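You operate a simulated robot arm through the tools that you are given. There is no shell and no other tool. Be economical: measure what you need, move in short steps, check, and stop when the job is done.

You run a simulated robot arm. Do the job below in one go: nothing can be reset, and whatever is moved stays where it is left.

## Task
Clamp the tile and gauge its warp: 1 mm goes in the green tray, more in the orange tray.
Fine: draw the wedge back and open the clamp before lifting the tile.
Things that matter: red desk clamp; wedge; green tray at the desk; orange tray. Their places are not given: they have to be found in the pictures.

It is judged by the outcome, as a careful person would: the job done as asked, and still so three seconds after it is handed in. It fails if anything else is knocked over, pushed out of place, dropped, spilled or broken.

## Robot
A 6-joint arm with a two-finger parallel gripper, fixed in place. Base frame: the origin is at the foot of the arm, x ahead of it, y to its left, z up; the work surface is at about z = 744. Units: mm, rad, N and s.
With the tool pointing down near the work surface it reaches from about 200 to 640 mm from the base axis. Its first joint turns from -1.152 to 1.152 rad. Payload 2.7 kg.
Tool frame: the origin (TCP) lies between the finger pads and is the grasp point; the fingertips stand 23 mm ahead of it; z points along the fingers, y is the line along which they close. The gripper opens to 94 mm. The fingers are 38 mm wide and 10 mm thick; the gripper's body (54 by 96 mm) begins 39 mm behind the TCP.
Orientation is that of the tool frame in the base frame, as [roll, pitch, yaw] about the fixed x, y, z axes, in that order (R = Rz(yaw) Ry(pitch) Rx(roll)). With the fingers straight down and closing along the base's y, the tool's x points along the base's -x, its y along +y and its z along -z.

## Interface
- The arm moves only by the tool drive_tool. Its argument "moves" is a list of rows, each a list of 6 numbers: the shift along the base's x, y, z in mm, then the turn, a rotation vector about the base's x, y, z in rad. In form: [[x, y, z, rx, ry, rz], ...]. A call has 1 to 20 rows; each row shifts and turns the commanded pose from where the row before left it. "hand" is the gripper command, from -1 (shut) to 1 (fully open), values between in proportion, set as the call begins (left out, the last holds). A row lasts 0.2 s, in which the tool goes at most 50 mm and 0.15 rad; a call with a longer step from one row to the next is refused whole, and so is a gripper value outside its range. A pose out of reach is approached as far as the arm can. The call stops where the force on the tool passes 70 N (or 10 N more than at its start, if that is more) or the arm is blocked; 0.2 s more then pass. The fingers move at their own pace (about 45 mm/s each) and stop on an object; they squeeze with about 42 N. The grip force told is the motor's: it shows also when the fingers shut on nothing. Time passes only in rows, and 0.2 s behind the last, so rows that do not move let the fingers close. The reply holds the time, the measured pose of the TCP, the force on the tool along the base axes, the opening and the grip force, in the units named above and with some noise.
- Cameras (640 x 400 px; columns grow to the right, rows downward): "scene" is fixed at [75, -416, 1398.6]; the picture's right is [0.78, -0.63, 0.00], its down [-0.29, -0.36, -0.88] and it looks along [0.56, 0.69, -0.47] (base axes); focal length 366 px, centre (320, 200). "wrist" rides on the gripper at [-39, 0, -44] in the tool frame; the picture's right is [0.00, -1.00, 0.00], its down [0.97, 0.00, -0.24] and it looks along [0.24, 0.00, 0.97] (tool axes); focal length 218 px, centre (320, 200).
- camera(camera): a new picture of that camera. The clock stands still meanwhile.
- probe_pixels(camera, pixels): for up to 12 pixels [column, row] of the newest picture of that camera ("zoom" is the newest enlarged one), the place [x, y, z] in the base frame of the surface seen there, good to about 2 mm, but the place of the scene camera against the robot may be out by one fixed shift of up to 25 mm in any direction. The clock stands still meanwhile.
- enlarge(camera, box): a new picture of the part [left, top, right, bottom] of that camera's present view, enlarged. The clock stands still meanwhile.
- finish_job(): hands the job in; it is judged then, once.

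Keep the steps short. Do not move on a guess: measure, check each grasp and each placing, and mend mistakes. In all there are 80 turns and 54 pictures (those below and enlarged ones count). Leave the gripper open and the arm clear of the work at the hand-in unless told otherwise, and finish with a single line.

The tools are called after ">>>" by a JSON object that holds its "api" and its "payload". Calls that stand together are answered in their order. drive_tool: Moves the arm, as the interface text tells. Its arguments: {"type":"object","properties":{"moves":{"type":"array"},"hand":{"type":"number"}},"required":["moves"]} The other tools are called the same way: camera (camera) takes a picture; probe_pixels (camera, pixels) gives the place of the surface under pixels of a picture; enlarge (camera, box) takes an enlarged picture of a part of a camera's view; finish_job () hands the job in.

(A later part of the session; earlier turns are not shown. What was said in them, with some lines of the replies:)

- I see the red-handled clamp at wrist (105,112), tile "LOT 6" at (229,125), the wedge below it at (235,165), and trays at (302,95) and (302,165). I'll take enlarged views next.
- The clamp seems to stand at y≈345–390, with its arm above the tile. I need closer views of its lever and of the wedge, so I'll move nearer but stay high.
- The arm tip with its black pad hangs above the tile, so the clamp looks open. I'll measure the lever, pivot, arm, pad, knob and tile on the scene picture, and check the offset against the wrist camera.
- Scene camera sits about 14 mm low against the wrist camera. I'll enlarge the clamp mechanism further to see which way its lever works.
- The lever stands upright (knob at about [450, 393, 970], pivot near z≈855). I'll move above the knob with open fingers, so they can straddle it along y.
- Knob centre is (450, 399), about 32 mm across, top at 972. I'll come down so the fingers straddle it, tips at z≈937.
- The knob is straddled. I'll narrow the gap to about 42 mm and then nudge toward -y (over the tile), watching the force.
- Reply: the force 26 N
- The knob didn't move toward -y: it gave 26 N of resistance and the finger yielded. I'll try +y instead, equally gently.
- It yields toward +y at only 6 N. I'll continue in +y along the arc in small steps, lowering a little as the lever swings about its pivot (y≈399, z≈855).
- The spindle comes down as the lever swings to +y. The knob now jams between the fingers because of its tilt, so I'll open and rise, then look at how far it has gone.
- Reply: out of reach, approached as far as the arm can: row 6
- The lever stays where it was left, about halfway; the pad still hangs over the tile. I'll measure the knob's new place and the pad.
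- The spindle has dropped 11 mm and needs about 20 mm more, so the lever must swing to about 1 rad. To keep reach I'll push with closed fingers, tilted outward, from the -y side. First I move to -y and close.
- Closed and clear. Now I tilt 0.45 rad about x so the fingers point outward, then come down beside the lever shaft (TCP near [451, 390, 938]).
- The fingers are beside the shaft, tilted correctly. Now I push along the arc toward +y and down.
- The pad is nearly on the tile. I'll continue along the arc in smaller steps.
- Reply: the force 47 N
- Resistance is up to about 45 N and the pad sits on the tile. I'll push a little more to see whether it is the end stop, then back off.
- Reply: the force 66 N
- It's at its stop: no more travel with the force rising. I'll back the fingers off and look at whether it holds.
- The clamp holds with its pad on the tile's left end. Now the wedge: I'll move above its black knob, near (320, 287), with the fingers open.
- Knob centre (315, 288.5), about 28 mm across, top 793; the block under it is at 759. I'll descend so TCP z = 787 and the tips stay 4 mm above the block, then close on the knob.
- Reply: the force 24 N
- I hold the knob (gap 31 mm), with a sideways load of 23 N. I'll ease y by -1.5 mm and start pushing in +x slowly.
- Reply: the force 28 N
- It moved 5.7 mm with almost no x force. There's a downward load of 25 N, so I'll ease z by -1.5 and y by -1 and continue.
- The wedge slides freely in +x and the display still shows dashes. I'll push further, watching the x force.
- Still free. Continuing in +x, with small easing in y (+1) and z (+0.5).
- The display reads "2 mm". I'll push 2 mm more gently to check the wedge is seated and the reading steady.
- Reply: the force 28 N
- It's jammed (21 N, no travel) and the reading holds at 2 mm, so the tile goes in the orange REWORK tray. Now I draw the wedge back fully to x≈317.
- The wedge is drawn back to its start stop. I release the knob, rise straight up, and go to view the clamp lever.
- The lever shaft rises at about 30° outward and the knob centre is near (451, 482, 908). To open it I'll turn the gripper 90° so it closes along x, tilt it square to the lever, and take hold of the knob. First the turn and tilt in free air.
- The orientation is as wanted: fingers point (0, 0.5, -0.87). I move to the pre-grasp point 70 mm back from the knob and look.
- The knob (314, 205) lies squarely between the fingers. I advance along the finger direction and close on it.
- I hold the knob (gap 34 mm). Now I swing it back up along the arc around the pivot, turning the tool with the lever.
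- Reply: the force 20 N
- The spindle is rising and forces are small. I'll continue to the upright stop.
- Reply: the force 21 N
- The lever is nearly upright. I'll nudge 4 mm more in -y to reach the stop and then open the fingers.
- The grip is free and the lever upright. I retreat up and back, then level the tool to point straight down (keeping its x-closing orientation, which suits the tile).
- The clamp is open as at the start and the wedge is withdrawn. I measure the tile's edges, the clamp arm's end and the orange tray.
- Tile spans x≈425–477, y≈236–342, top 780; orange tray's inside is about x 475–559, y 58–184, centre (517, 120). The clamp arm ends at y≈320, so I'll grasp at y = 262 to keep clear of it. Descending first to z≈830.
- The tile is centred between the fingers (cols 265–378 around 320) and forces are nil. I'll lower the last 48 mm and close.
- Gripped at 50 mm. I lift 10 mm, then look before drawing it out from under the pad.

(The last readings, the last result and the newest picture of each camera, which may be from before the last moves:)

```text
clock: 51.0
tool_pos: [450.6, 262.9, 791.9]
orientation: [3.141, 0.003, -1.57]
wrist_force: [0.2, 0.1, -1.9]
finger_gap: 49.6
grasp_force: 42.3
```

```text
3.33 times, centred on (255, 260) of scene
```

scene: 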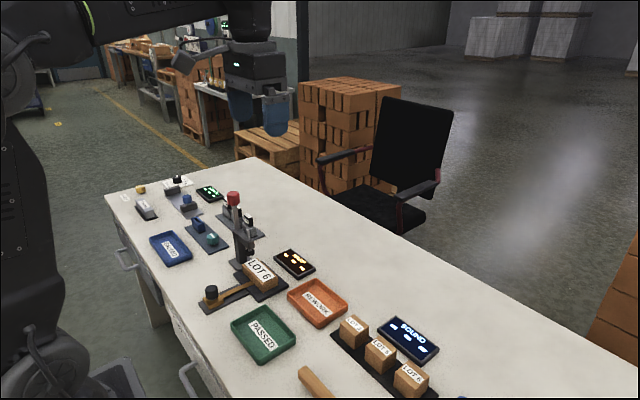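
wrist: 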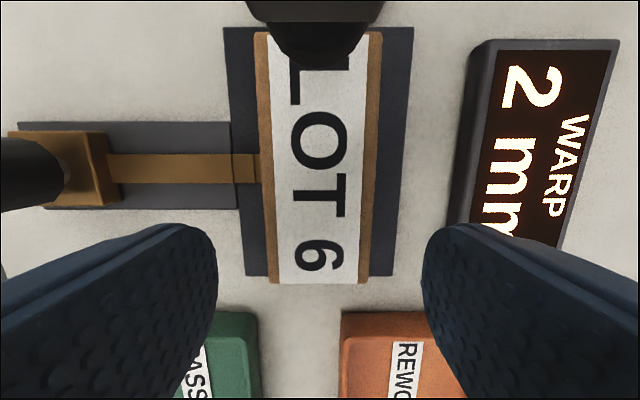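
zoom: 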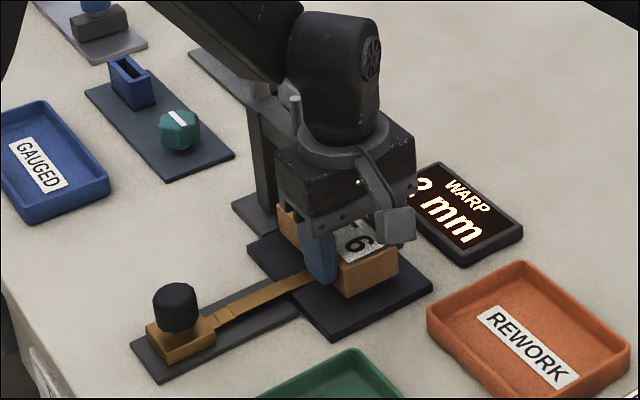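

The tile is off its plate and held. I draw it in -y clear of the clamp, then raise it.

>>> {"api": "drive_tool", "payload": {"moves": [[0, -15, 0, 0, 0, 0], [0, -20, 0, 0, 0, 0], [0, -25, 5, 0, 0, 0], [0, -20, 20, 0, 0, 0], [10, -20, 25, 0, 0, 0], [20, -25, 20, 0, 0, 0], [20, -25, 0, 0, 0, 0], [15, -18, 0, 0, 0, 0], [0, 0, 0, 0, 0, 0]]}}

>>> {"api": "camera", "payload": {"camera": "wrist"}}

>>> {"api": "enlarge", "payload": {"camera": "scene", "box": [220, 200, 380, 340]}}

```text
clock: 53.0
tool_pos: [516.4, 93.1, 858.8]
orientation: [-3.141, 0.001, -1.572]
wrist_force: [-0.2, 0.2, -1.6]
finger_gap: 49.7
grasp_force: 42.0
```

```text
17 pictures are left
```

wrist: 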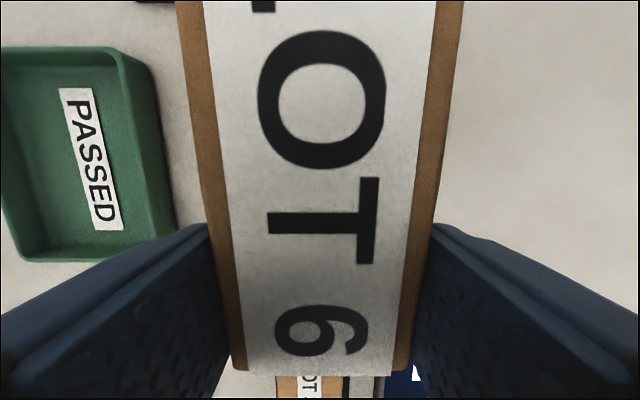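

```text
2.86 times, centred on (300, 270) of scene
```

zoom: 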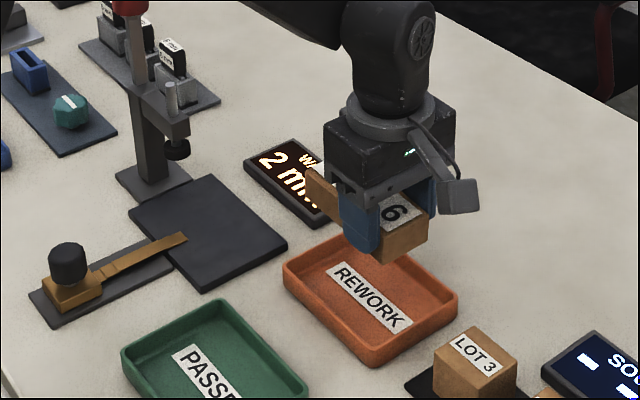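

The tile hangs over the orange tray: by the grasp offset it covers x 491–541, y 67–173, inside the tray's 476–557 × 60–182. I lower to 10 mm above the floor and check.

>>> {"api": "drive_tool", "payload": {"moves": [[0, 1, -25, 0, 0, 0], [0, 0, -25, 0, 0, 0], [0, 0, -12, 0, 0, 0], [0, 0, 0, 0, 0, 0]]}}

>>> {"api": "enlarge", "payload": {"camera": "scene", "box": [240, 220, 370, 340]}}

```text
clock: 54.0
tool_pos: [518.3, 95.4, 797.9]
orientation: [3.141, 0.0, -1.571]
wrist_force: [-0.3, 0.3, -1.3]
finger_gap: 49.5
grasp_force: 42.8
```

```text
3.33 times, centred on (305, 280) of scene
```

zoom: 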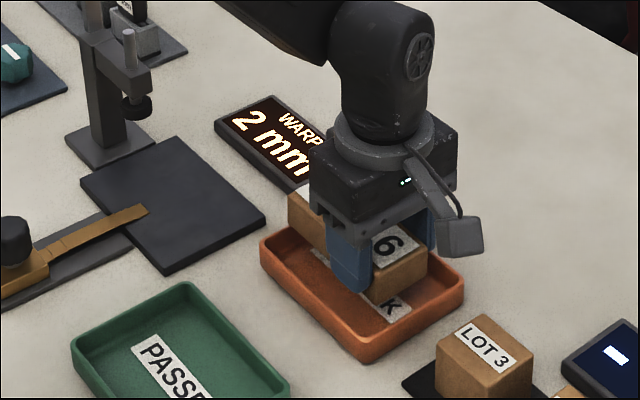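

The tile is inside the rim on all sides. I lower until the floor is felt.

>>> {"api": "drive_tool", "payload": {"moves": [[0, 0, -8, 0, 0, 0], [0, 0, -6, 0, 0, 0], [0, 0, -4, 0, 0, 0], [0, 0, -2, 0, 0, 0], [0, 0, -1.5, 0, 0, 0], [0, 0, 0, 0, 0, 0]]}}

```text
clock: 55.4
tool_pos: [516.5, 94.9, 777.2]
orientation: [-3.141, 0.002, -1.571]
wrist_force: [-0.8, -0.3, 2.7]
finger_gap: 49.5
grasp_force: 42.0
```

Slight contact (+2.7 N against -1.5 before). One more millimetre to confirm.

>>> {"api": "drive_tool", "payload": {"moves": [[0, 0, -1, 0, 0, 0], [0, 0, 0, 0, 0, 0]]}}

>>> {"api": "enlarge", "payload": {"camera": "scene", "box": [240, 220, 370, 340]}}

```text
clock: 56.0
tool_pos: [516.2, 94.6, 778.4]
orientation: [-3.142, 0.004, -1.571]
wrist_force: [-8.5, -3.3, 22.6]
finger_gap: 49.4
grasp_force: 41.9
```

```text
3.33 times, centred on (305, 280) of scene
```

zoom: 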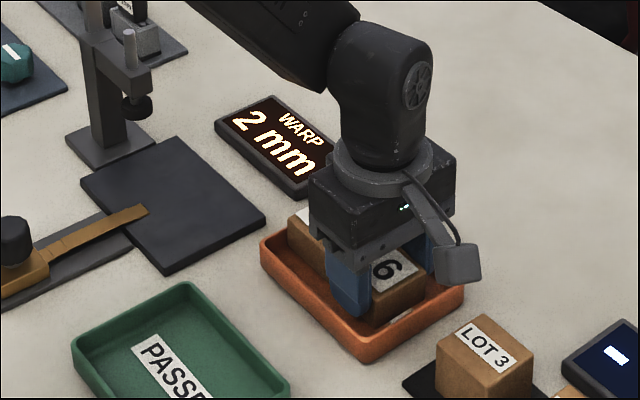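

The tile rests on the tray floor (23 N up). I open only to about 60 mm, rise, and then open fully.

>>> {"api": "drive_tool", "payload": {"moves": [[0, 0, 1, 0, 0, 0], [0, 0, 0, 0, 0, 0], [0, 0, 0, 0, 0, 0], [0, 0, 10, 0, 0, 0], [0, 0, 20, 0, 0, 0], [0, 0, 40, 0, 0, 0], [0, 0, 45, 0, 0, 0], [-10, 0, 45, 0, 0, 0], [-20, 0, 45, 0, 0, 0], [-20, 0, 30, 0, 0, 0], [0, 0, 0, 0, 0, 0]], "hand": 0.26}}

>>> {"api": "drive_tool", "payload": {"moves": [[-30, 0, 10, 0, 0, 0], [-30, 0, 10, 0, 0, 0], [-30, 0, 10, 0, 0, 0], [0, 0, 0, 0, 0, 0]], "hand": 1}}

>>> {"api": "camera", "payload": {"camera": "wrist"}}

>>> {"api": "camera", "payload": {"camera": "scene"}}

```text
clock: 58.4
tool_pos: [466.5, 94.7, 1014.1]
orientation: [3.142, 0.002, -1.571]
wrist_force: [0.0, 0.7, 0.2]
finger_gap: 59.2
grasp_force: 0.1
```

```text
clock: 59.4
tool_pos: [375.2, 93.7, 1042.2]
orientation: [-3.141, 0.001, -1.57]
wrist_force: [0.9, -0.4, 0.1]
finger_gap: 94.0
grasp_force: 0.1
```

```text
13 pictures are left
```

wrist: 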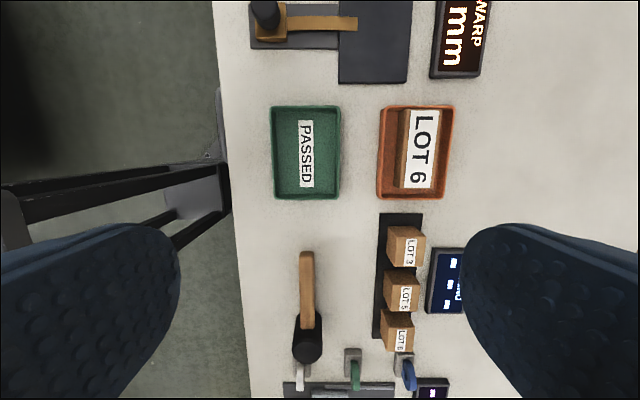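

```text
12 pictures are left
```

scene: 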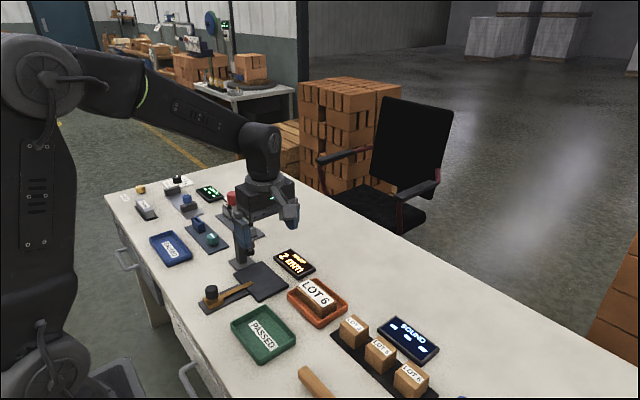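

The tile lies flat inside the orange REWORK tray. The wedge is back, the clamp is open, nothing else has been moved, and the arm is clear with the gripper open. I'm handing in.

>>> {"api": "finish_job", "payload": {}}

```text
The job is handed in.
```

The tile's warp read 2 mm, so it is now in the orange tray; I drew the wedge back and opened the clamp before lifting it.
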